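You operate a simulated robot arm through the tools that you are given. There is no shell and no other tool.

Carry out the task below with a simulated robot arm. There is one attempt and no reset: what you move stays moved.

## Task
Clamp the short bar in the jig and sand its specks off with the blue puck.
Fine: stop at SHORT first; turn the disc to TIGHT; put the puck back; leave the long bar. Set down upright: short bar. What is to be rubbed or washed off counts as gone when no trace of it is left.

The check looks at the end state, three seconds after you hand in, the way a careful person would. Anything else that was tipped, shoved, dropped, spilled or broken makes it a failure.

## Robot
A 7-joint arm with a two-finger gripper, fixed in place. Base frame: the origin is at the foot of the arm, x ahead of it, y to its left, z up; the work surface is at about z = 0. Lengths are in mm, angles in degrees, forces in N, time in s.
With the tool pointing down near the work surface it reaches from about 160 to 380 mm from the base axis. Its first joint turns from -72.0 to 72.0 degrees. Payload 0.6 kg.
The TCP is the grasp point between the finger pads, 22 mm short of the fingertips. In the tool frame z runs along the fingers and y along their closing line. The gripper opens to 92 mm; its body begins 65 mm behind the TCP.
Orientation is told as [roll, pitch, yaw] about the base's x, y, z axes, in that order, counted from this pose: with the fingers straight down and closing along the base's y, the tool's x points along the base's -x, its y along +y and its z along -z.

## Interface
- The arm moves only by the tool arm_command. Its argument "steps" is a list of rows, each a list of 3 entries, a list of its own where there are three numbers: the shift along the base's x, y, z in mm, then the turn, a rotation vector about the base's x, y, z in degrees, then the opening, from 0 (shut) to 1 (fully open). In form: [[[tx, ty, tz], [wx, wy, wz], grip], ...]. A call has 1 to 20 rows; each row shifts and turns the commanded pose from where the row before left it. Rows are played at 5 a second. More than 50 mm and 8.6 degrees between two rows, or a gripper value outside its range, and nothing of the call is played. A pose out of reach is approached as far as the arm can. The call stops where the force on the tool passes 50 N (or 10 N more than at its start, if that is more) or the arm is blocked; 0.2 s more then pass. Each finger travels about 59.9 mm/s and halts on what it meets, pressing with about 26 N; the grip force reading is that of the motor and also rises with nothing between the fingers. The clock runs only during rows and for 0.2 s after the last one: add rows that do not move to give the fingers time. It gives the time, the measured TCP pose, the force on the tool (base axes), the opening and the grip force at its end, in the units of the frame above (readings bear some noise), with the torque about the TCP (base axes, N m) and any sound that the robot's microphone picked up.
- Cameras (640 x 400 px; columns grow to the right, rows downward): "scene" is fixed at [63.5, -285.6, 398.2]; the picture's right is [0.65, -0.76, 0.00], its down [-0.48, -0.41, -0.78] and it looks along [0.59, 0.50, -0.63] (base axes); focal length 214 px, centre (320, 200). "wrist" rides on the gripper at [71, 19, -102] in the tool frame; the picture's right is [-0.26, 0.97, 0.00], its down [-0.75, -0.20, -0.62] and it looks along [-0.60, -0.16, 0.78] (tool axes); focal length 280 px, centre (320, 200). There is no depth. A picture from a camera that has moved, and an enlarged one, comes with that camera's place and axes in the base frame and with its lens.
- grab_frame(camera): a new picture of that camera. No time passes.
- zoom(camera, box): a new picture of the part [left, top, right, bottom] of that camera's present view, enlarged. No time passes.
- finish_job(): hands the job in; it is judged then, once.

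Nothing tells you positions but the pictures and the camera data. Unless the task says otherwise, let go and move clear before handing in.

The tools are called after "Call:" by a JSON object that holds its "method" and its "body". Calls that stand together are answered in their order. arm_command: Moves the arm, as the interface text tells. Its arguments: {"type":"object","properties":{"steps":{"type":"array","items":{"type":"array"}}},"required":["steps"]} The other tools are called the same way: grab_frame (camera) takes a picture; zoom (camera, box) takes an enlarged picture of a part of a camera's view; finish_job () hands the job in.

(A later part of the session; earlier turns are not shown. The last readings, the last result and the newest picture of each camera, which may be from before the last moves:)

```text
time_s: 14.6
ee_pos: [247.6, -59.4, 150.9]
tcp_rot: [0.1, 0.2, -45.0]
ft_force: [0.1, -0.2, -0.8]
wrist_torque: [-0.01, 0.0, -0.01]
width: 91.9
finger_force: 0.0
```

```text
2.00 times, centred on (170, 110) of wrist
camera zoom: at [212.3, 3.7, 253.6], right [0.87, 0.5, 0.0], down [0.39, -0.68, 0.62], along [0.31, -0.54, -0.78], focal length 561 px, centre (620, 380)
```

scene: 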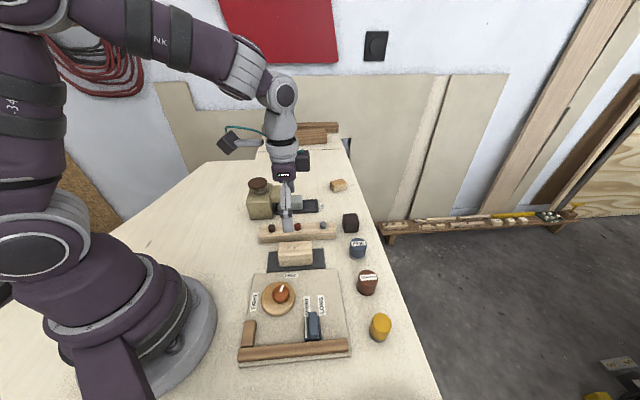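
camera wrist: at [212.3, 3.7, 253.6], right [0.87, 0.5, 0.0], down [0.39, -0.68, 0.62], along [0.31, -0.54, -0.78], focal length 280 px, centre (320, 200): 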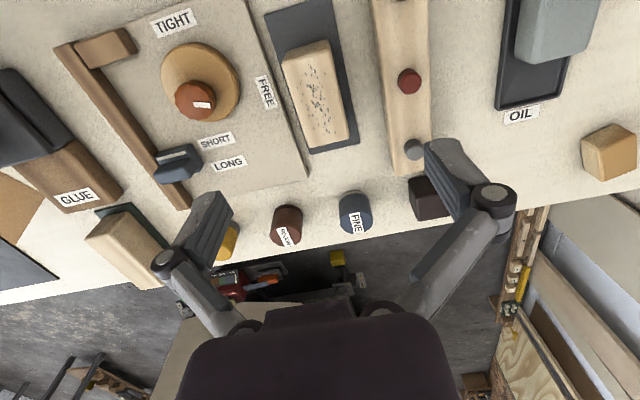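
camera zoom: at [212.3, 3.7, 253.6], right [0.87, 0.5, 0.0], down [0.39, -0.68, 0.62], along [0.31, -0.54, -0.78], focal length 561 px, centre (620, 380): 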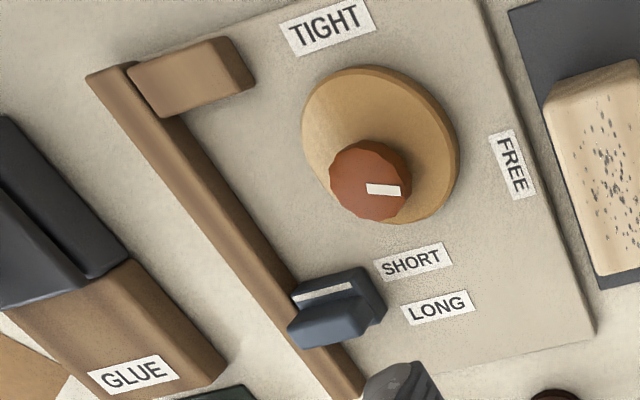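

The bar centre comes out near (247.7,-60.2) and it's about 34 mm wide. I'll take a few lateral measurements of the fence and disc from this yaw.

Call:
{"method": "zoom", "body": {"camera": "wrist", "box": [50, 20, 210, 120]}}

Call:
{"method": "zoom", "body": {"camera": "wrist", "box": [110, 110, 270, 210]}}

Call:
{"method": "zoom", "body": {"camera": "wrist", "box": [140, 20, 260, 140]}}

```text
4.00 times, centred on (130, 70) of wrist
camera zoom: at [212.3, 3.7, 253.6], right [0.87, 0.5, 0.0], down [0.39, -0.68, 0.62], along [0.31, -0.54, -0.78], focal length 1122 px, centre (1080, 720)
```

zoom: 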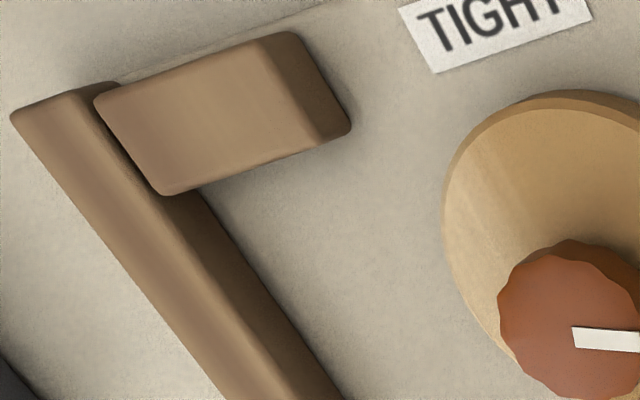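

```text
4.00 times, centred on (190, 160) of wrist
camera zoom: at [212.3, 3.7, 253.6], right [0.87, 0.5, 0.0], down [0.39, -0.68, 0.62], along [0.31, -0.54, -0.78], focal length 1122 px, centre (840, 360)
```

zoom: 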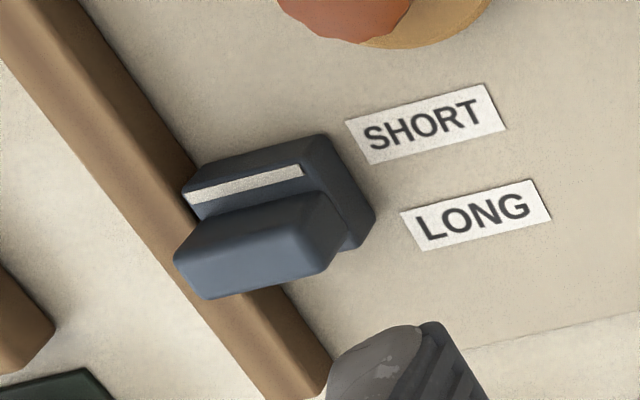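

```text
3.33 times, centred on (200, 80) of wrist
camera zoom: at [212.3, 3.7, 253.6], right [0.87, 0.5, 0.0], down [0.39, -0.68, 0.62], along [0.31, -0.54, -0.78], focal length 935 px, centre (720, 600)
```

zoom: 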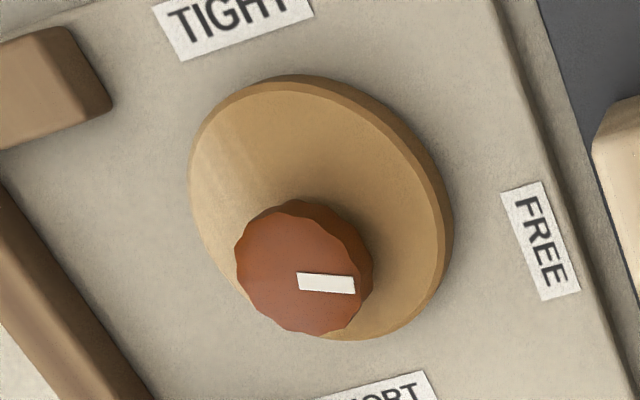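

Fence inner face is at s≈-34.5 with its top at about z=20, and the peg bar sits about 35 mm behind the short bar. I'll narrow the gripper to 55 mm and go down over the bar.

Call:
{"method": "arm_command", "body": {"steps": [[[-0.4, 0.1, -20], [0, 0, 0], 0.6], [[-0.4, 0, -25], [0, 0, 0], 0.6], [[0, 0, -25], [0, 0, 0], 0.6], [[0, 0, -15], [0, 0, 0], 0.6], [[0, 0, 0], [0, 0, 0], 0.6]]}}

Call:
{"method": "grab_frame", "body": {"camera": "wrist"}}

Call:
{"method": "zoom", "body": {"camera": "scene", "box": [240, 190, 340, 280]}}

```text
time_s: 15.8
ee_pos: [247.6, -61.9, 67.1]
tcp_rot: [-0.1, 0.2, -45.0]
ft_force: [-0.4, -0.6, -0.1]
wrist_torque: [0.03, 0.01, 0.03]
width: 55.1
finger_force: 0.1
```

```text
taken
camera wrist: at [212.2, 3.2, 168.9], right [0.87, 0.5, 0.0], down [0.39, -0.68, 0.62], along [0.31, -0.54, -0.78], focal length 280 px, centre (320, 200)
```

wrist: 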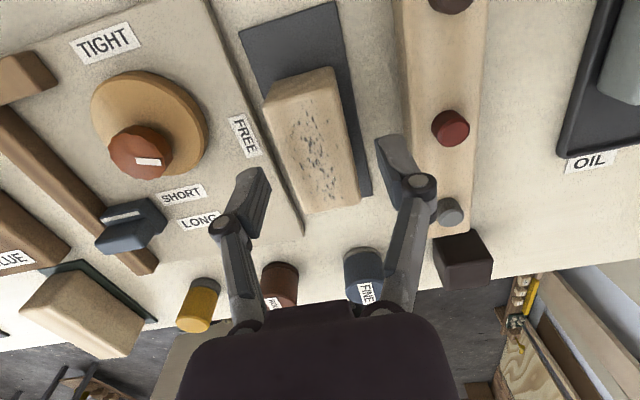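

```text
4.44 times, centred on (290, 235) of scene
camera zoom: at [63.5, -285.6, 398.2], right [0.65, -0.76, 0.0], down [-0.48, -0.41, -0.78], along [0.59, 0.5, -0.63], focal length 953 px, centre (453, 44)
```

zoom: 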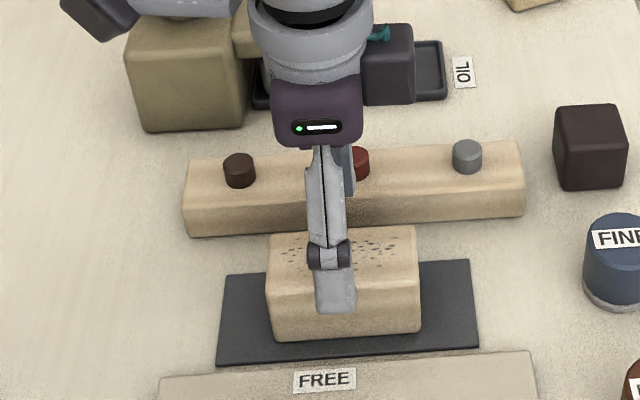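

The bar is centred between the fingers and the peg bar is clear. I'll lower to about z=41 and close on the bar.

Call:
{"method": "arm_command", "body": {"steps": [[[0, 0, -10], [0, 0, 0], 0.6], [[0, 0, -10], [0, 0, 0], 0.6], [[0, 0, -5], [0, 0, 0], 0.6], [[0, 0, 0], [0, 0, 0], 0.45], [[0, 0, 0], [0, 0, 0], 0.38], [[0, 0, 0], [0, 0, 0], 0.36], [[0, 0, 0], [0, 0, 0], 0.34]]}}

Call:
{"method": "grab_frame", "body": {"camera": "wrist"}}

```text
time_s: 17.4
ee_pos: [247.3, -61.2, 42.1]
tcp_rot: [0.0, 0.2, -44.8]
ft_force: [0.7, 0.9, -0.6]
wrist_torque: [0.0, -0.02, 0.0]
width: 34.9
finger_force: 26.2
```

```text
taken
camera wrist: at [211.8, 3.9, 144.3], right [0.87, 0.5, 0.0], down [0.39, -0.68, 0.62], along [0.31, -0.54, -0.78], focal length 280 px, centre (320, 200)
```

wrist: 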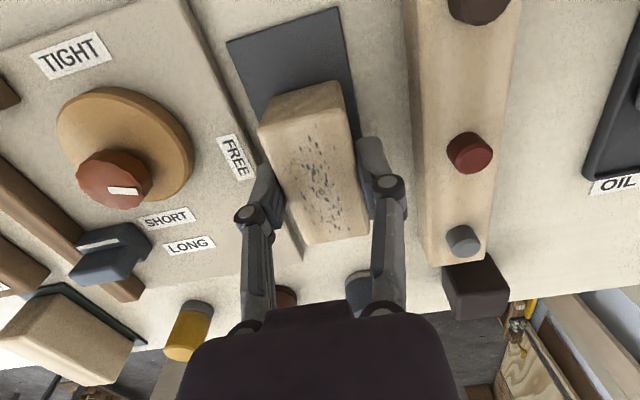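

The bar is gripped at 35 mm with balanced force. I'll lift it and carry it over the jig, keeping the speckled face up.

Call:
{"method": "arm_command", "body": {"steps": [[[0, 0, 5], [0, 0, 0], 0.3], [[0, 0, 20], [0, 0, 0], 0.3], [[0, 0, 25], [0, 0, 0], 0.3], [[0, 0, 20], [0, 0, 0], 0.3], [[-20.2, -14.4, 0], [0, 0, 0.1], 0.3], [[-20.2, -14.4, 0], [0, 0, 0.1], 0.3], [[-20.2, -14.4, 0], [0, 0, 0.1], 0.3], [[-20.2, -14.4, 0], [0, 0, 0.1], 0.3], [[-20.2, -14.4, 0], [0, 0, 0.1], 0.3], [[-19.6, -13.9, 0], [0, 0, 0.1], 0.3], [[0, 0, 0], [0, 0, 0], 0.3]]}}

Call:
{"method": "grab_frame", "body": {"camera": "wrist"}}

Call:
{"method": "zoom", "body": {"camera": "scene", "box": [220, 230, 380, 370]}}

```text
time_s: 19.8
ee_pos: [126.6, -146.7, 113.0]
tcp_rot: [-0.1, 0.2, -44.2]
ft_force: [0.4, 0.5, -0.2]
wrist_torque: [0.02, -0.03, 0.02]
width: 35.1
finger_force: 26.5
```

```text
taken
camera wrist: at [90.1, -83.0, 214.5], right [0.86, 0.51, 0.0], down [0.4, -0.67, 0.62], along [0.31, -0.54, -0.78], focal length 280 px, centre (320, 200)
```

wrist: 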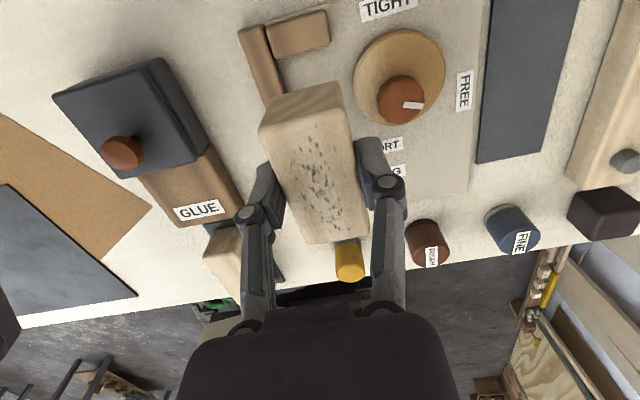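

```text
2.86 times, centred on (300, 300) of scene
camera zoom: at [63.5, -285.6, 398.2], right [0.65, -0.76, 0.0], down [-0.48, -0.41, -0.78], along [0.59, 0.5, -0.63], focal length 613 px, centre (377, -86)
```

zoom: 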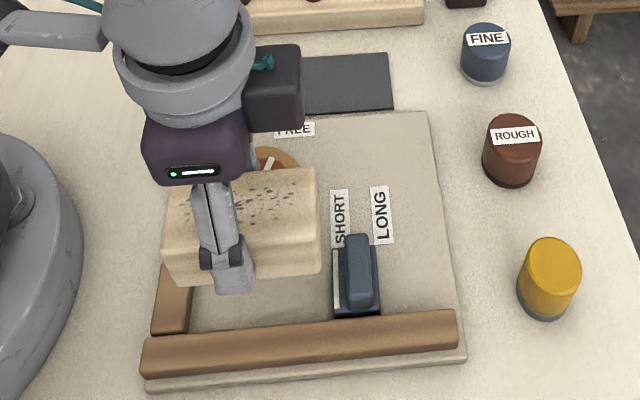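

The bar hangs level over the jig bay. I'll lower it partway and check clearances on all four sides.

Call:
{"method": "arm_command", "body": {"steps": [[[0, 0, -15], [0, 0, 0], 0.3], [[0, 0, -15], [0, 0, 0], 0.3], [[0, 0, -12], [0, 0, 0], 0.3], [[0, 0, 0], [0, 0, 0], 0.3]]}}

Call:
{"method": "grab_frame", "body": {"camera": "wrist"}}

Call:
{"method": "zoom", "body": {"camera": "scene", "box": [220, 250, 380, 370]}}

Call:
{"method": "zoom", "body": {"camera": "wrist", "box": [220, 30, 460, 260]}}

```text
time_s: 20.8
ee_pos: [126.3, -146.1, 70.5]
tcp_rot: [-0.1, 0.2, -44.5]
ft_force: [-0.7, 0.0, -0.6]
wrist_torque: [-0.01, 0.0, 0.02]
width: 34.9
finger_force: 25.8
```

```text
taken
camera wrist: at [89.8, -82.4, 172.5], right [0.86, 0.51, 0.0], down [0.4, -0.67, 0.62], along [0.31, -0.54, -0.78], focal length 280 px, centre (320, 200)
```

wrist: 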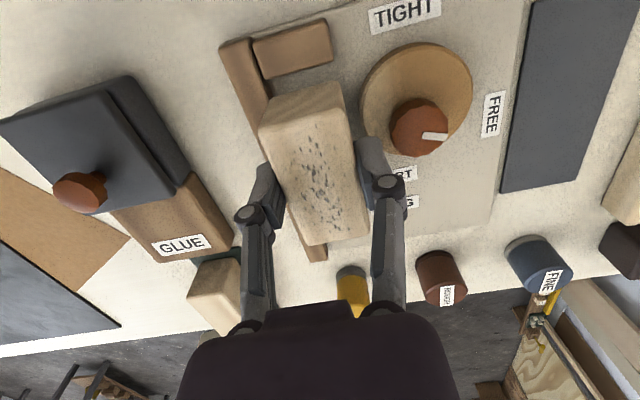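

```text
3.33 times, centred on (300, 310) of scene
camera zoom: at [63.5, -285.6, 398.2], right [0.65, -0.76, 0.0], down [-0.48, -0.41, -0.78], along [0.59, 0.5, -0.63], focal length 715 px, centre (387, -167)
```

zoom: 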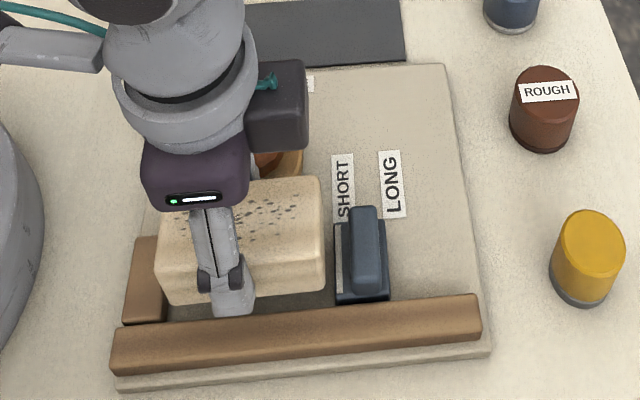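

```text
1.74 times, centred on (340, 145) of wrist
camera zoom: at [89.8, -82.4, 172.5], right [0.86, 0.51, 0.0], down [0.4, -0.67, 0.62], along [0.31, -0.54, -0.78], focal length 488 px, centre (285, 296)
```

zoom: 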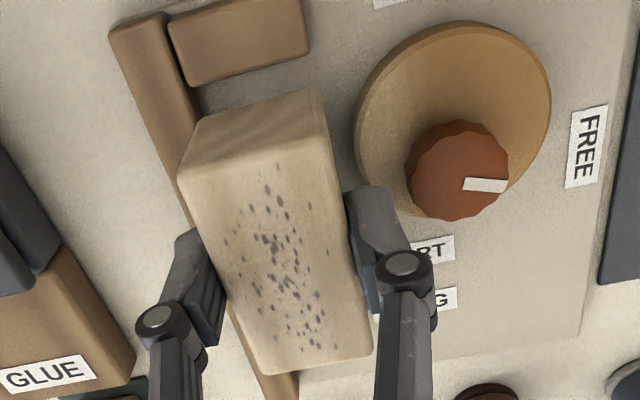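

Clearances look good on all sides. I'll lower close to the board, then feel for contact in small steps.

Call:
{"method": "arm_command", "body": {"steps": [[[0, 0, -9], [0, 0, 0], 0.3], [[0, 0, -9], [0, 0, 0], 0.3], [[0, 0, -1], [0, 0, 0], 0.3], [[0, 0, -1], [0, 0, 0], 0.3], [[0, 0, 0], [0, 0, 0], 0.3]]}}

```text
time_s: 21.9
ee_pos: [126.9, -146.9, 49.8]
tcp_rot: [-0.1, 0.3, -44.4]
ft_force: [0.3, 1.2, -0.6]
wrist_torque: [0.01, 0.04, 0.03]
width: 35.0
finger_force: 25.9
```

Call:
{"method": "arm_command", "body": {"steps": [[[0, 0, -0.7], [0, 0, 0], 0.3], [[0, 0, -0.7], [0, 0, 0], 0.3], [[0, 0, 0], [0, 0, 0], 0.3]]}}

```text
time_s: 22.8
ee_pos: [125.7, -146.0, 49.2]
tcp_rot: [-0.2, 0.1, -44.4]
ft_force: [3.7, -0.4, 25.1]
wrist_torque: [-0.03, -0.17, 0.05]
width: 35.3
finger_force: 25.9
```

The bar has landed on the board with 25 N. I'll ease the load and slide it gently toward the fence.

Call:
{"method": "arm_command", "body": {"steps": [[[0, 0, 0.7], [0, 0, 0], 0.3], [[-0.7, -0.7, 0], [0, 0, 0], 0.3], [[-0.7, -0.7, 0], [0, 0, 0], 0.3], [[-0.4, -0.4, 0], [0, 0, 0], 0.3], [[0, 0, 0], [0, 0, 0], 0.3]]}}

```text
time_s: 23.9
ee_pos: [124.9, -148.0, 49.0]
tcp_rot: [0.1, 0.2, -44.4]
ft_force: [0.2, 0.6, -0.2]
wrist_torque: [0.01, 0.0, -0.02]
width: 34.7
finger_force: 25.9
```

Call:
{"method": "arm_command", "body": {"steps": [[[-0.5, -0.5, 0], [0, 0, 0], 0.3], [[-0.4, -0.4, 0], [0, 0, 0], 0.3], [[0, 0, 0], [0, 0, 0], 0.3]]}}

Call:
{"method": "zoom", "body": {"camera": "wrist", "box": [220, 30, 460, 260]}}

```text
time_s: 24.8
ee_pos: [122.9, -148.1, 49.0]
tcp_rot: [0.1, 0.2, -44.2]
ft_force: [11.1, 8.3, 0.0]
wrist_torque: [0.26, -0.3, -0.43]
width: 35.1
finger_force: 26.4
```

```text
1.74 times, centred on (340, 145) of wrist
camera zoom: at [87.9, -84.8, 150.9], right [0.86, 0.51, 0.0], down [0.4, -0.67, 0.62], along [0.32, -0.54, -0.78], focal length 488 px, centre (285, 296)
```

zoom: 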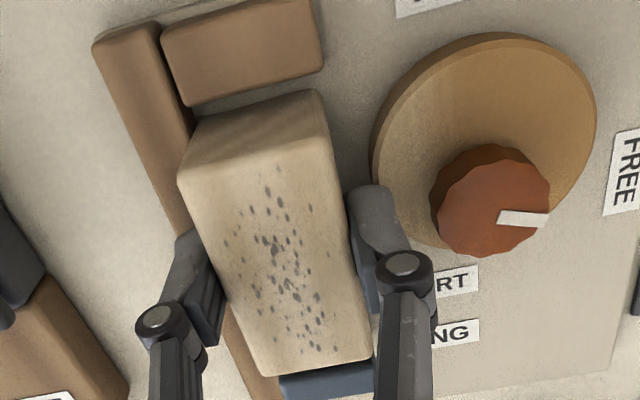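

The bar meets the fence at its left end first. I'll rotate it slightly clockwise to square it up.

Call:
{"method": "arm_command", "body": {"steps": [[[0, 0, 0], [0, 0, -0.5], 0.3], [[0, 0, 0], [0, 0, -0.4], 0.3], [[0, 0, 0], [0, 0, 0], 0.3]]}}

```text
time_s: 25.6
ee_pos: [124.5, -149.4, 48.8]
tcp_rot: [0.0, 0.1, -45.2]
ft_force: [10.7, 12.2, 2.0]
wrist_torque: [0.3, -0.25, 0.23]
width: 35.2
finger_force: 26.3
```

The bar is now square against the fence. I'll release it and lift straight up.

Call:
{"method": "arm_command", "body": {"steps": [[[0.2, 0.2, 0], [0, 0, 0.3], 0.3], [[0, 0, 0], [0, 0, 0], 0.42], [[0, 0, 0], [0, 0, 0], 0.48], [[0, 0, 0], [0, 0, 0], 0.48], [[0, 0, 5], [0, 0, 0], 0.48], [[0, 0, 20], [0, 0, 0], 0.48], [[0, 0, 25], [0, 0, 0], 0.48], [[0, 0, 25], [0, 0, 0], 0.48], [[0, 0, 0], [0, 0, 0], 0.48]]}}

Call:
{"method": "grab_frame", "body": {"camera": "wrist"}}

Call:
{"method": "zoom", "body": {"camera": "wrist", "box": [220, 10, 460, 220]}}

Call:
{"method": "zoom", "body": {"camera": "scene", "box": [220, 250, 380, 370]}}

```text
time_s: 27.6
ee_pos: [124.4, -148.3, 124.0]
tcp_rot: [-0.2, 0.2, -45.1]
ft_force: [0.1, -0.3, 0.9]
wrist_torque: [-0.02, -0.02, -0.01]
width: 44.2
finger_force: 0.1
```

```text
taken
camera wrist: at [88.5, -84.1, 226.1], right [0.87, 0.5, 0.0], down [0.39, -0.68, 0.62], along [0.31, -0.54, -0.78], focal length 280 px, centre (320, 200)
```

wrist: 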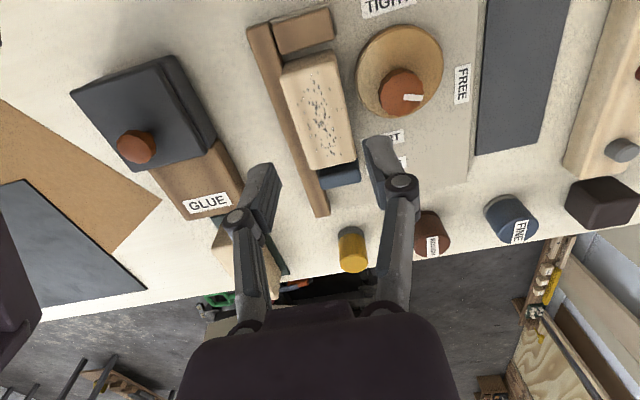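

```text
1.90 times, centred on (340, 115) of wrist
camera zoom: at [88.5, -84.1, 226.1], right [0.87, 0.5, 0.0], down [0.39, -0.68, 0.62], along [0.31, -0.54, -0.78], focal length 534 px, centre (282, 362)
```

zoom: 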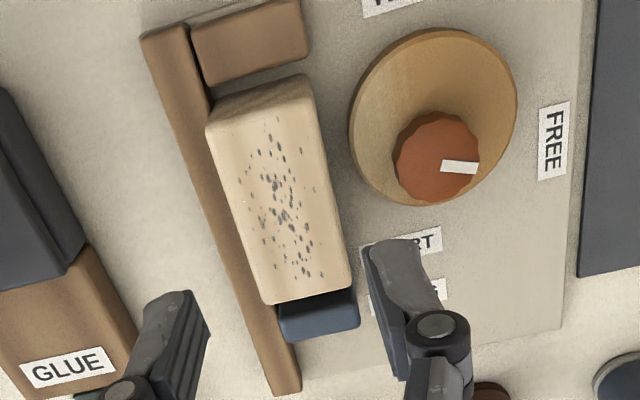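

```text
3.33 times, centred on (300, 310) of scene
camera zoom: at [63.5, -285.6, 398.2], right [0.65, -0.76, 0.0], down [-0.48, -0.41, -0.78], along [0.59, 0.5, -0.63], focal length 715 px, centre (387, -167)
```

zoom: 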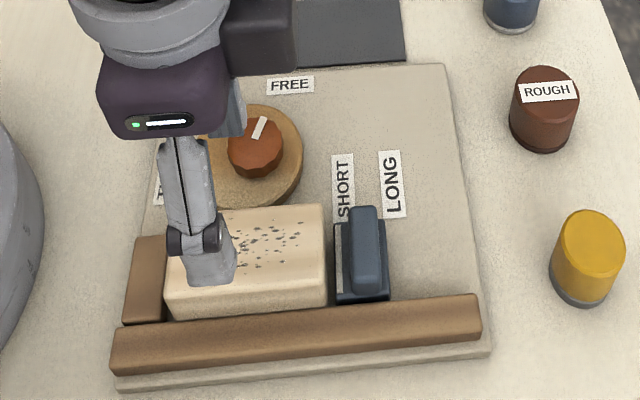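

The bar sits on the board against the fence, between both stops. Now for the cam knob: I'll hover above it at about (164,-110), pre-rotated to yaw -65° to leave room for the counter-clockwise turn.

Call:
{"method": "arm_command", "body": {"steps": [[[10, 9.7, 0], [0, 0, -5], 0.5], [[10, 9.7, 0], [0, 0, -5], 0.5], [[10, 9.7, 0], [0, 0, -5], 0.5], [[10, 9.7, 0], [0, 0, -5], 0.5], [[0, 0, -20], [0, 0, 0], 0.5], [[0, 0, -20], [0, 0, 0], 0.5], [[0, 0, 0], [0, 0, 0], 0.5]]}}

Call:
{"method": "grab_frame", "body": {"camera": "wrist"}}

Call:
{"method": "zoom", "body": {"camera": "wrist", "box": [220, 70, 420, 230]}}

Call:
{"method": "zoom", "body": {"camera": "scene", "box": [220, 250, 380, 370]}}

```text
time_s: 29.1
ee_pos: [164.7, -109.8, 84.6]
tcp_rot: [-0.1, 0.3, -64.9]
ft_force: [-0.6, -0.3, 0.4]
wrist_torque: [0.01, 0.01, 0.01]
width: 46.2
finger_force: 0.1
```

```text
taken
camera wrist: at [152.3, -36.7, 186.5], right [0.99, 0.17, 0.0], down [0.13, -0.77, 0.62], along [0.1, -0.61, -0.78], focal length 280 px, centre (320, 200)
```

wrist: 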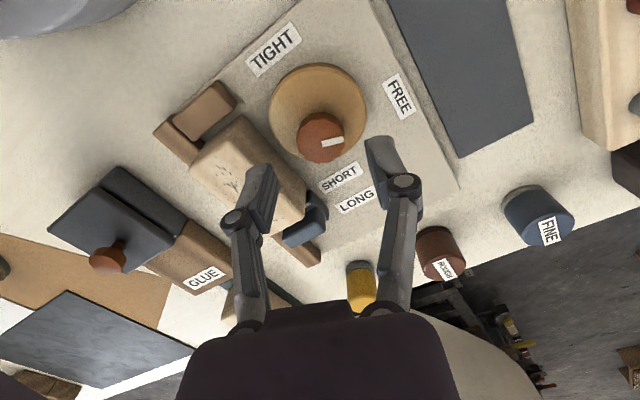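

```text
2.50 times, centred on (320, 150) of wrist
camera zoom: at [152.3, -36.7, 186.5], right [0.99, 0.17, 0.0], down [0.13, -0.77, 0.62], along [0.1, -0.61, -0.78], focal length 701 px, centre (320, 325)
```

zoom: 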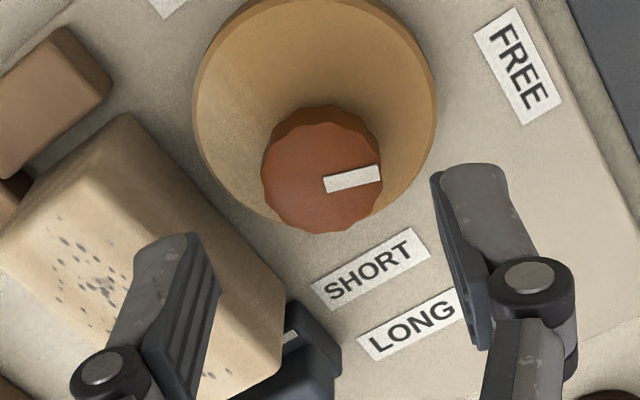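

```text
3.33 times, centred on (300, 310) of scene
camera zoom: at [63.5, -285.6, 398.2], right [0.65, -0.76, 0.0], down [-0.48, -0.41, -0.78], along [0.59, 0.5, -0.63], focal length 715 px, centre (387, -167)
```

zoom: 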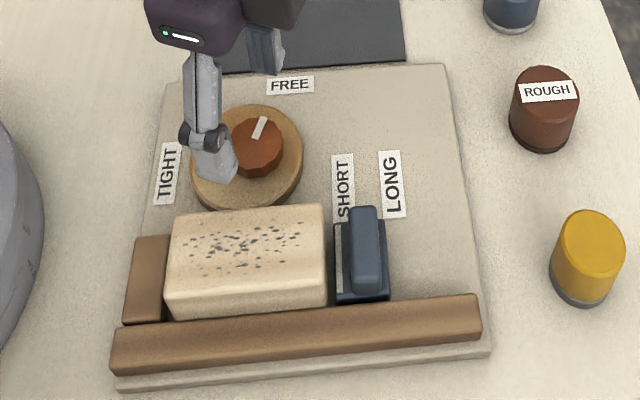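

The knob sits on the gripper axis to within a millimetre or so. I'll go down around it, keeping the tips just above the disc, and close.

Call:
{"method": "arm_command", "body": {"steps": [[[0, -0.5, -15], [0, 0, 0], 0.5], [[0, -0.4, -15], [0, 0, 0], 0.5], [[0, 0, -5], [0, 0, 0], 0.5], [[0, 0, -3], [0, 0, 0], 0.5], [[0, 0, 0], [0, 0, 0], 0.5]]}}

Call:
{"method": "zoom", "body": {"camera": "wrist", "box": [220, 70, 420, 230]}}

Call:
{"method": "zoom", "body": {"camera": "scene", "box": [230, 250, 330, 330]}}

```text
time_s: 30.4
ee_pos: [163.6, -110.9, 46.9]
tcp_rot: [0.0, 0.2, -65.1]
ft_force: [0.2, -0.5, 0.3]
wrist_torque: [0.04, -0.01, 0.0]
width: 46.0
finger_force: 0.1
```

```text
2.50 times, centred on (320, 150) of wrist
camera zoom: at [152.3, -38.1, 148.1], right [0.99, 0.17, 0.0], down [0.14, -0.77, 0.62], along [0.1, -0.61, -0.78], focal length 701 px, centre (320, 325)
```

zoom: 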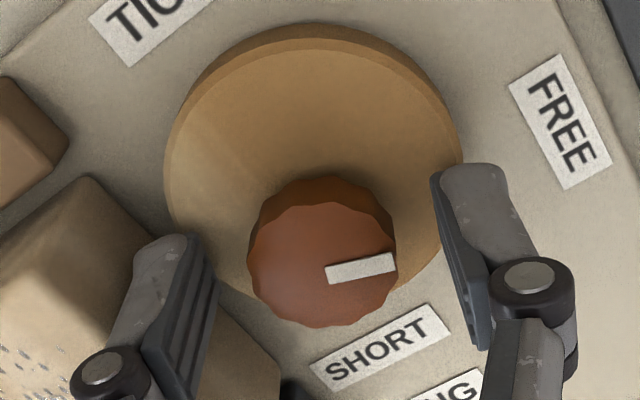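

```text
5.00 times, centred on (280, 290) of scene
camera zoom: at [63.5, -285.6, 398.2], right [0.65, -0.76, 0.0], down [-0.48, -0.41, -0.78], along [0.59, 0.5, -0.63], focal length 1072 px, centre (520, -250)
```

zoom: 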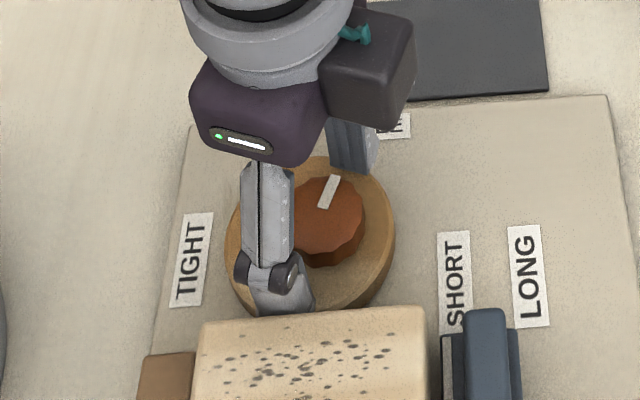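

The fingers are either side of the knob with the tips just above the disc. I'll go 1.5 mm lower and close on it.

Call:
{"method": "arm_command", "body": {"steps": [[[0, 0, -1.5], [0, 0, 0], 0.5], [[0, 0, 0], [0, 0, 0], 0.38], [[0, 0, 0], [0, 0, 0], 0.34], [[0, 0, 0], [0, 0, 0], 0.32], [[0, 0, 0], [0, 0, 0], 0.3]]}}

```text
time_s: 31.6
ee_pos: [165.2, -110.8, 46.4]
tcp_rot: [0.0, 0.2, -65.0]
ft_force: [1.0, 0.9, 0.0]
wrist_torque: [-0.02, -0.02, 0.01]
width: 28.3
finger_force: 0.6
```

Call:
{"method": "arm_command", "body": {"steps": [[[0, 0, 0], [0, 0, 0], 0.27], [[0, 0, 0], [0, 0, 0], 0.24], [[0, 0, 0], [0, 0, 0], 0.22], [[0, 0, 0], [0, 0, 0], 0.22]]}}

Call:
{"method": "zoom", "body": {"camera": "wrist", "box": [220, 70, 420, 230]}}

```text
time_s: 32.5
ee_pos: [163.9, -110.8, 43.5]
tcp_rot: [0.0, 0.2, -64.8]
ft_force: [3.8, 2.4, 5.8]
wrist_torque: [0.02, -0.11, -0.05]
width: 27.4
finger_force: 28.0
```

```text
2.50 times, centred on (320, 150) of wrist
camera zoom: at [152.7, -38.2, 146.5], right [0.99, 0.17, 0.0], down [0.13, -0.77, 0.62], along [0.11, -0.61, -0.78], focal length 701 px, centre (320, 325)
```

zoom: 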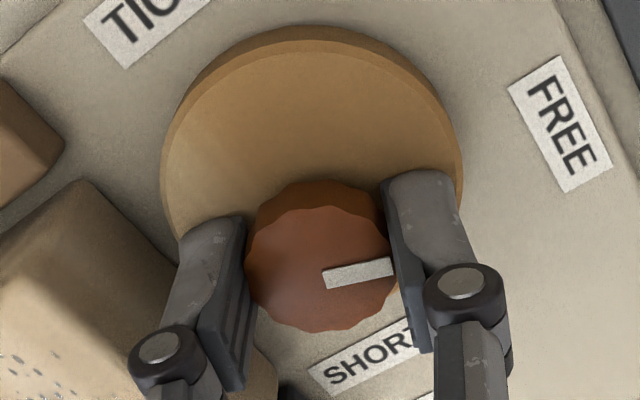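

The knob is gripped at 27 mm with balanced force. I'll start turning it counter-clockwise toward TIGHT, watching the force.

Call:
{"method": "arm_command", "body": {"steps": [[[0, 0, 0], [0, 0, 6], 0.2], [[0, 0, 0], [0, 0, 6], 0.2], [[0, 0, 0], [0, 0, 6], 0.2], [[0, 0, 0], [0, 0, 6], 0.2], [[0, 0, 0], [0, 0, 0], 0.2]]}}

Call:
{"method": "zoom", "body": {"camera": "wrist", "box": [220, 70, 420, 230]}}

Call:
{"method": "zoom", "body": {"camera": "scene", "box": [230, 250, 330, 330]}}

```text
time_s: 33.8
ee_pos: [164.3, -111.1, 45.2]
tcp_rot: [-0.1, 0.0, -41.0]
ft_force: [17.3, -8.0, -4.1]
wrist_torque: [-0.27, -0.32, 0.01]
width: 27.5
finger_force: 28.0
```

```text
2.50 times, centred on (320, 150) of wrist
camera zoom: at [123.9, -49.2, 146.6], right [0.83, 0.56, 0.0], down [0.44, -0.65, 0.63], along [0.35, -0.52, -0.78], focal length 701 px, centre (320, 325)
```

zoom: 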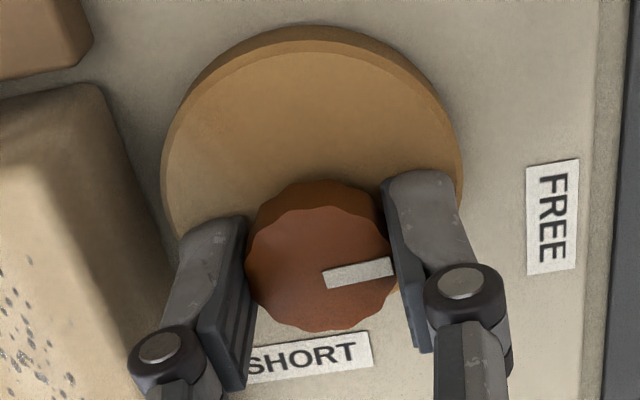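

```text
5.00 times, centred on (280, 290) of scene
camera zoom: at [63.5, -285.6, 398.2], right [0.65, -0.76, 0.0], down [-0.48, -0.41, -0.78], along [0.59, 0.5, -0.63], focal length 1072 px, centre (520, -250)
```

zoom: 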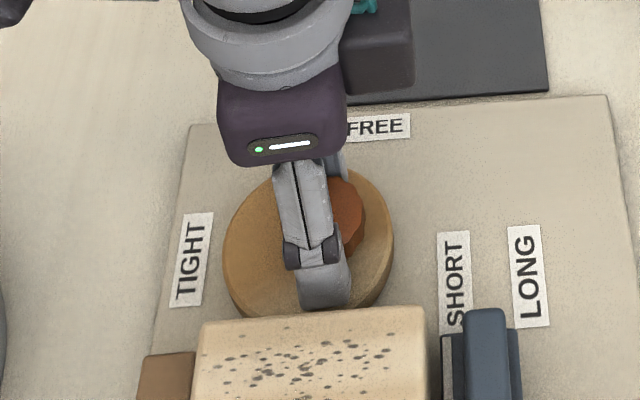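

The disc turns with the gripper, with a small side load from axis offset. I'll relieve that and carry on turning in small steps.

Call:
{"method": "arm_command", "body": {"steps": [[[0.9, -0.4, 0], [0, 0, 0], 0.2], [[0.2, 0, 0], [0, 0, 6], 0.2], [[0.2, 0, 0], [0, 0, 6], 0.2], [[0.2, 0, 0], [0, 0, 6], 0.2], [[0.2, 0, 0], [0, 0, 6], 0.2], [[0, 0, 0], [0, 0, 0], 0.2]]}}

Call:
{"method": "zoom", "body": {"camera": "wrist", "box": [220, 70, 420, 230]}}

```text
time_s: 35.1
ee_pos: [163.3, -109.9, 44.3]
tcp_rot: [-0.1, 0.5, -17.0]
ft_force: [-23.3, -1.8, 37.4]
wrist_torque: [0.14, 0.33, 0.01]
width: 27.5
finger_force: 28.1
```

```text
2.50 times, centred on (320, 150) of wrist
camera zoom: at [103.6, -71.3, 146.6], right [0.53, 0.85, 0.0], down [0.67, -0.42, 0.62], along [0.52, -0.33, -0.78], focal length 701 px, centre (320, 325)
```

zoom: 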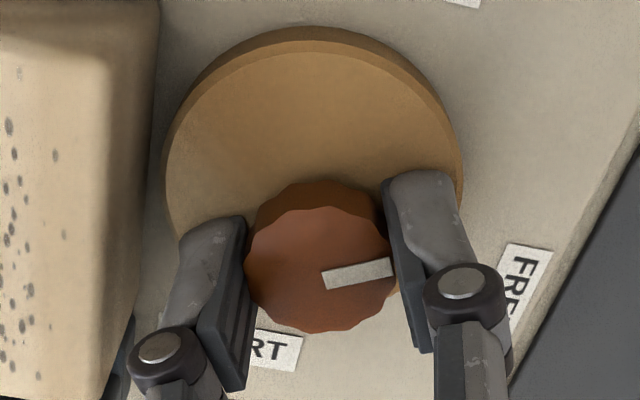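

Call:
{"method": "arm_command", "body": {"steps": [[[-0.9, 0, 0.6], [0, 0, 0], 0.2], [[0, 0, 0], [0, 0, 4], 0.2], [[0, 0, 0], [0, 0, 4], 0.2], [[0, 0, 0], [0, 0, 4], 0.2], [[0, 0, 0], [0, 0, 0], 0.2]]}}

Call:
{"method": "zoom", "body": {"camera": "wrist", "box": [220, 70, 420, 230]}}

Call:
{"method": "zoom", "body": {"camera": "scene", "box": [230, 250, 350, 350]}}

```text
time_s: 36.4
ee_pos: [163.5, -110.2, 44.1]
tcp_rot: [-0.1, 0.2, -5.0]
ft_force: [-6.8, -12.5, -34.8]
wrist_torque: [-0.05, 0.13, 0.0]
width: 27.3
finger_force: 28.1
```

```text
2.50 times, centred on (320, 150) of wrist
camera zoom: at [96.4, -85.2, 147.0], right [0.34, 0.94, 0.0], down [0.74, -0.27, 0.62], along [0.58, -0.22, -0.78], focal length 701 px, centre (320, 325)
```

zoom: 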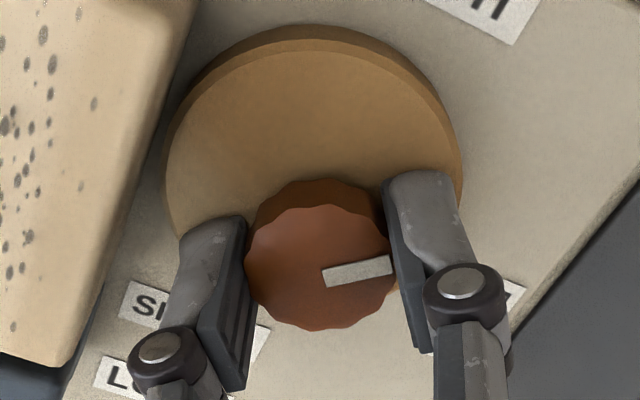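

```text
4.00 times, centred on (290, 300) of scene
camera zoom: at [63.5, -285.6, 398.1], right [0.65, -0.76, 0.0], down [-0.48, -0.41, -0.78], along [0.59, 0.5, -0.63], focal length 858 px, centre (440, -200)
```

zoom: 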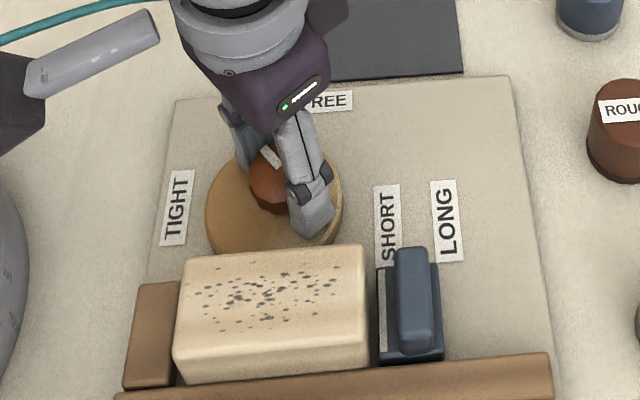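

Call:
{"method": "arm_command", "body": {"steps": [[[-0.2, -0.4, -0.3], [0, 0, 0], 0.2], [[0, 0, 0], [0, 0, 4], 0.2], [[0, 0, 0], [0, 0, 4], 0.2], [[0, 0, 0], [0, 0, 4], 0.2], [[0, 0, 0], [0, 0, 4], 0.2], [[0, 0, 0], [0, 0, 0], 0.2]]}}

Call:
{"method": "zoom", "body": {"camera": "wrist", "box": [220, 70, 420, 230]}}

Call:
{"method": "zoom", "body": {"camera": "scene", "box": [230, 250, 350, 350]}}

```text
time_s: 37.8
ee_pos: [165.4, -111.2, 46.2]
tcp_rot: [0.0, 0.3, 11.1]
ft_force: [-21.4, 6.0, 7.4]
wrist_torque: [0.1, 0.53, 0.02]
width: 27.4
finger_force: 28.0
```

```text
2.50 times, centred on (320, 150) of wrist
camera zoom: at [92.3, -105.4, 147.2], right [0.07, 1.0, 0.0], down [0.78, -0.06, 0.62], along [0.62, -0.04, -0.78], focal length 701 px, centre (320, 325)
```

zoom: 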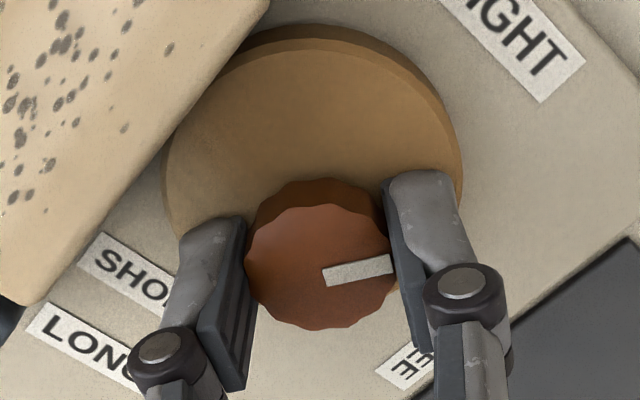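

```text
4.00 times, centred on (290, 300) of scene
camera zoom: at [63.5, -285.6, 398.2], right [0.65, -0.76, 0.0], down [-0.48, -0.41, -0.78], along [0.59, 0.5, -0.63], focal length 858 px, centre (440, -200)
```

zoom: 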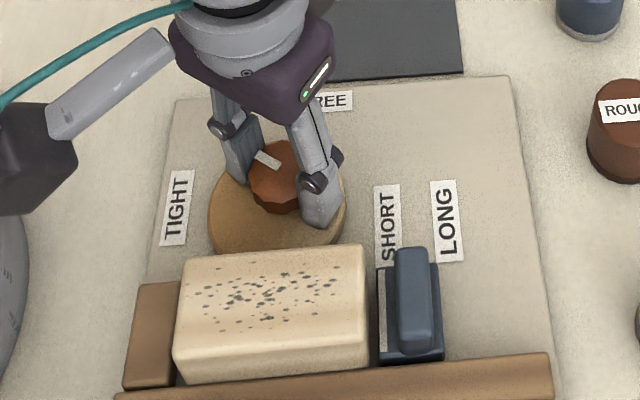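

Call:
{"method": "arm_command", "body": {"steps": [[[-0.7, 0.2, 0], [0, 0, 0], 0.2], [[0, 0, 0], [0, 0, 4], 0.2], [[0, 0, 0], [0, 0, 4], 0.2], [[0, 0, 0], [0, 0, 4], 0.2], [[0, 0, 0], [0, 0, 0], 0.2]]}}

Call:
{"method": "zoom", "body": {"camera": "wrist", "box": [220, 70, 420, 230]}}

Call:
{"method": "zoom", "body": {"camera": "scene", "box": [230, 250, 350, 350]}}

```text
time_s: 39.0
ee_pos: [164.8, -111.4, 44.8]
tcp_rot: [-0.2, 0.2, 23.1]
ft_force: [2.2, 6.8, -3.8]
wrist_torque: [0.16, -0.18, -0.02]
width: 27.6
finger_force: 27.8
```

```text
2.50 times, centred on (320, 150) of wrist
camera zoom: at [92.3, -120.5, 146.9], right [-0.14, 0.99, 0.0], down [0.77, 0.11, 0.62], along [0.62, 0.08, -0.78], focal length 701 px, centre (320, 325)
```

zoom: 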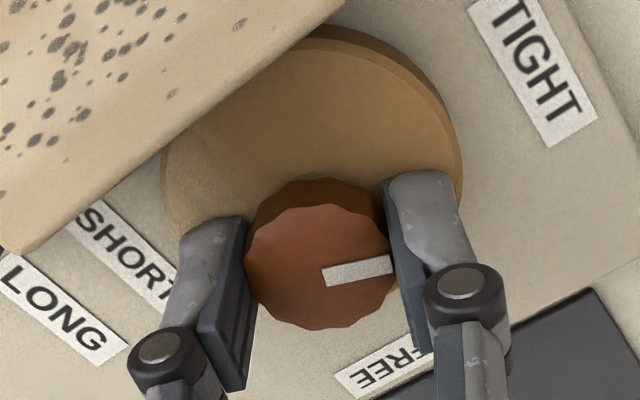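

```text
4.00 times, centred on (290, 300) of scene
camera zoom: at [63.5, -285.6, 398.2], right [0.65, -0.76, 0.0], down [-0.48, -0.41, -0.78], along [0.59, 0.5, -0.63], focal length 858 px, centre (440, -200)
```

zoom: 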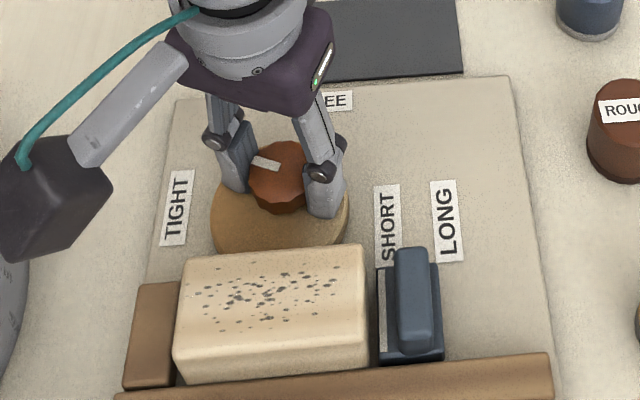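

The disc has turned about 88° and is close to the bar. I'll go on in smaller steps toward TIGHT.

Call:
{"method": "arm_command", "body": {"steps": [[[0, 0, 0], [0, 0, 3], 0.2], [[0, 0, 0], [0, 0, 3], 0.2], [[0, 0, 0], [0, 0, 3], 0.2], [[0, 0, 0], [0, 0, 0], 0.2]]}}

Call:
{"method": "zoom", "body": {"camera": "wrist", "box": [220, 70, 420, 230]}}

Call:
{"method": "zoom", "body": {"camera": "scene", "box": [230, 250, 350, 350]}}

```text
time_s: 40.0
ee_pos: [164.6, -111.5, 45.4]
tcp_rot: [-0.1, 0.2, 32.1]
ft_force: [3.7, 7.0, 12.6]
wrist_torque: [0.15, -0.08, 0.0]
width: 27.6
finger_force: 27.5
```

```text
2.50 times, centred on (320, 150) of wrist
camera zoom: at [95.0, -131.7, 147.0], right [-0.29, 0.96, 0.0], down [0.75, 0.23, 0.62], along [0.6, 0.18, -0.78], focal length 701 px, centre (320, 325)
```

zoom: 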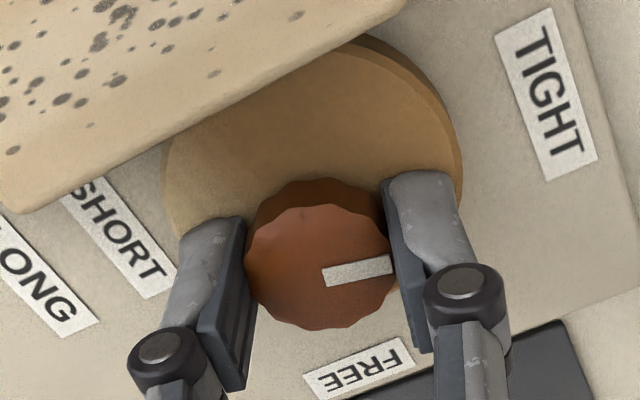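

```text
4.00 times, centred on (290, 300) of scene
camera zoom: at [63.5, -285.6, 398.2], right [0.65, -0.76, 0.0], down [-0.48, -0.41, -0.78], along [0.59, 0.5, -0.63], focal length 858 px, centre (440, -200)
```

zoom: 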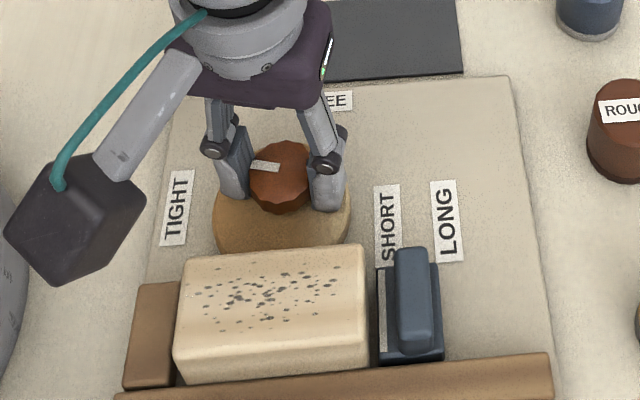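

Call:
{"method": "arm_command", "body": {"steps": [[[0, 0, 0], [0, 0, 3], 0.2], [[0, 0, 0], [0, 0, 3], 0.2], [[0, 0, 0], [0, 0, 2], 0.2], [[0, 0, 0], [0, 0, 0], 0.2]]}}

Call:
{"method": "zoom", "body": {"camera": "wrist", "box": [220, 70, 420, 230]}}

Call:
{"method": "zoom", "body": {"camera": "scene", "box": [240, 260, 320, 310]}}

```text
time_s: 41.0
ee_pos: [163.4, -110.2, 45.3]
tcp_rot: [-0.1, 0.3, 40.1]
ft_force: [-2.0, -1.4, 2.6]
wrist_torque: [-0.11, 0.11, 0.05]
width: 27.5
finger_force: 28.2
```

```text
2.50 times, centred on (320, 150) of wrist
camera zoom: at [98.8, -141.1, 147.1], right [-0.42, 0.91, 0.0], down [0.71, 0.33, 0.62], along [0.57, 0.26, -0.78], focal length 701 px, centre (320, 325)
```

zoom: 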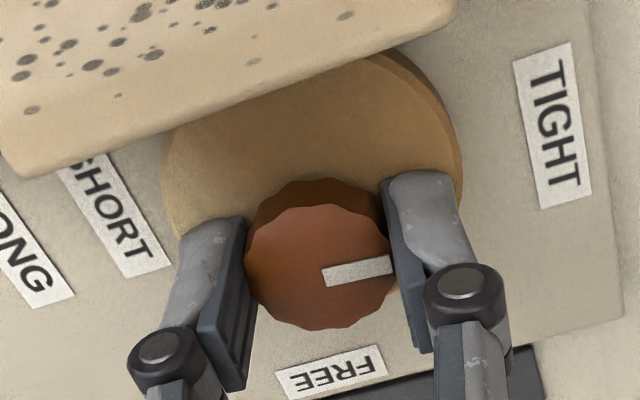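

```text
8.00 times, centred on (280, 285) of scene
camera zoom: at [63.5, -285.6, 398.2], right [0.65, -0.76, 0.0], down [-0.48, -0.41, -0.78], along [0.59, 0.5, -0.63], focal length 1716 px, centre (640, -480)
```

zoom: 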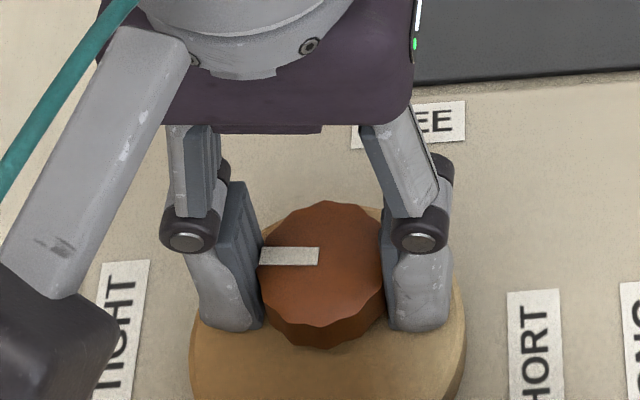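

The marker is about 4° short of TIGHT. I'll turn the last few degrees carefully.

Call:
{"method": "arm_command", "body": {"steps": [[[0, 0, 0], [0, 0, 2], 0.2], [[0, 0, 0], [0, 0, 2], 0.2], [[0, 0, 0], [0, 0, 0], 0.2]]}}

Call:
{"method": "zoom", "body": {"camera": "wrist", "box": [220, 70, 420, 230]}}

```text
time_s: 41.6
ee_pos: [163.9, -110.7, 45.4]
tcp_rot: [-0.3, 0.3, 43.9]
ft_force: [2.1, -0.9, -6.1]
wrist_torque: [0.09, 0.09, 0.02]
width: 27.5
finger_force: 28.0
stopped in row 3: the force on the tool passed its limit at 53 N (the readings are from after the stop); the commanded pose is now the measured one
```

```text
2.50 times, centred on (320, 150) of wrist
camera zoom: at [100.8, -145.5, 147.1], right [-0.48, 0.88, 0.0], down [0.68, 0.38, 0.62], along [0.55, 0.3, -0.78], focal length 701 px, centre (320, 325)
```

zoom: 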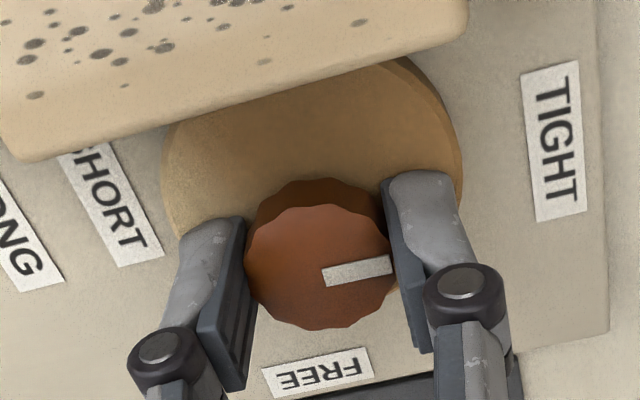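

Call:
{"method": "arm_command", "body": {"steps": [[[0, 0, 0], [0, 0, 1], 0.2], [[0, 0, 0], [0, 0, 0], 0.2]]}}

```text
time_s: 42.2
ee_pos: [163.9, -109.4, 45.3]
tcp_rot: [-0.3, 0.2, 44.9]
ft_force: [8.0, -7.4, -32.3]
wrist_torque: [0.01, -0.03, 0.0]
width: 27.4
finger_force: 27.7
```

The marker is at TIGHT. I'll let go of the knob, lift, and inspect the clamp.

Call:
{"method": "arm_command", "body": {"steps": [[[0, 0, 0.3], [0, 0, 0], 0.35], [[0, 0, 0], [0, 0, 0], 0.45], [[0, 0, 0], [0, 0, 0], 0.48], [[0, 0, 10], [0, 0, 0], 0.48], [[0, 0, 25], [0, 0, 0], 0.48], [[0, 0, 25], [0, 0, 0], 0.48], [[0, 0, 25], [0, 0, 0], 0.48], [[0, 0, 0], [0, 0, 0], 0.48]]}}

Call:
{"method": "grab_frame", "body": {"camera": "wrist"}}

Call:
{"method": "zoom", "body": {"camera": "wrist", "box": [300, 0, 500, 160]}}

Call:
{"method": "zoom", "body": {"camera": "scene", "box": [230, 260, 350, 360]}}

```text
time_s: 44.0
ee_pos: [164.0, -112.6, 129.6]
tcp_rot: [-0.2, 0.3, 44.9]
ft_force: [0.2, 0.1, -0.3]
wrist_torque: [-0.01, -0.02, -0.02]
width: 44.5
finger_force: 0.0
```

```text
taken
camera wrist: at [100.5, -146.9, 231.6], right [-0.5, 0.87, 0.0], down [0.68, 0.39, 0.62], along [0.54, 0.31, -0.78], focal length 280 px, centre (320, 200)
```

wrist: 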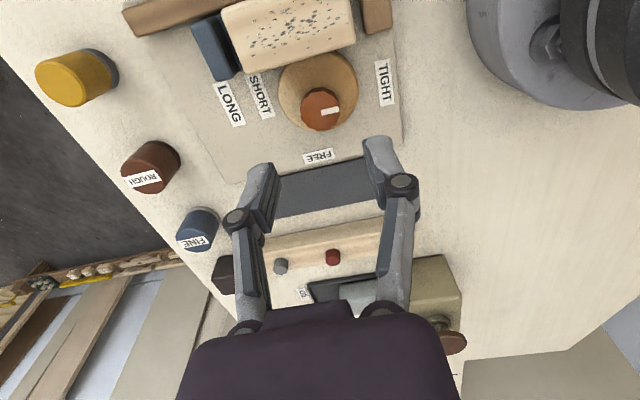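

```text
2.50 times, centred on (400, 80) of wrist
camera zoom: at [100.5, -146.9, 231.6], right [-0.5, 0.87, 0.0], down [0.68, 0.39, 0.62], along [0.54, 0.31, -0.78], focal length 701 px, centre (120, 500)
```

zoom: 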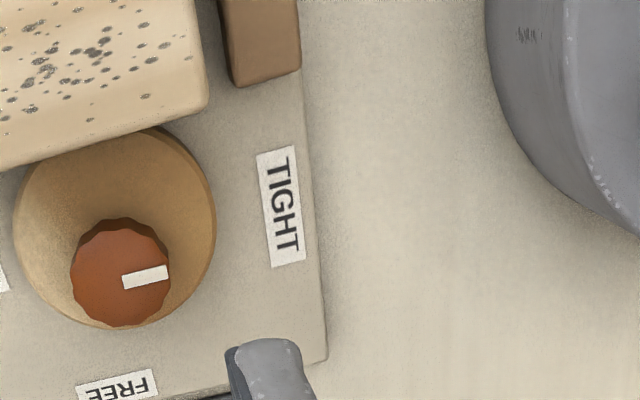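

```text
4.00 times, centred on (290, 310) of scene
camera zoom: at [63.5, -285.6, 398.2], right [0.65, -0.76, 0.0], down [-0.48, -0.41, -0.78], along [0.59, 0.5, -0.63], focal length 858 px, centre (440, -240)
```

zoom: 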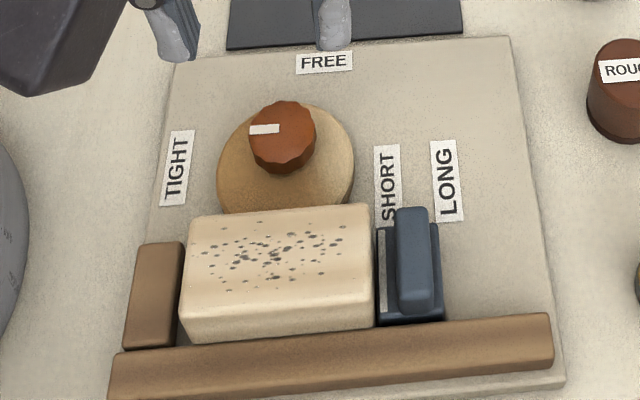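

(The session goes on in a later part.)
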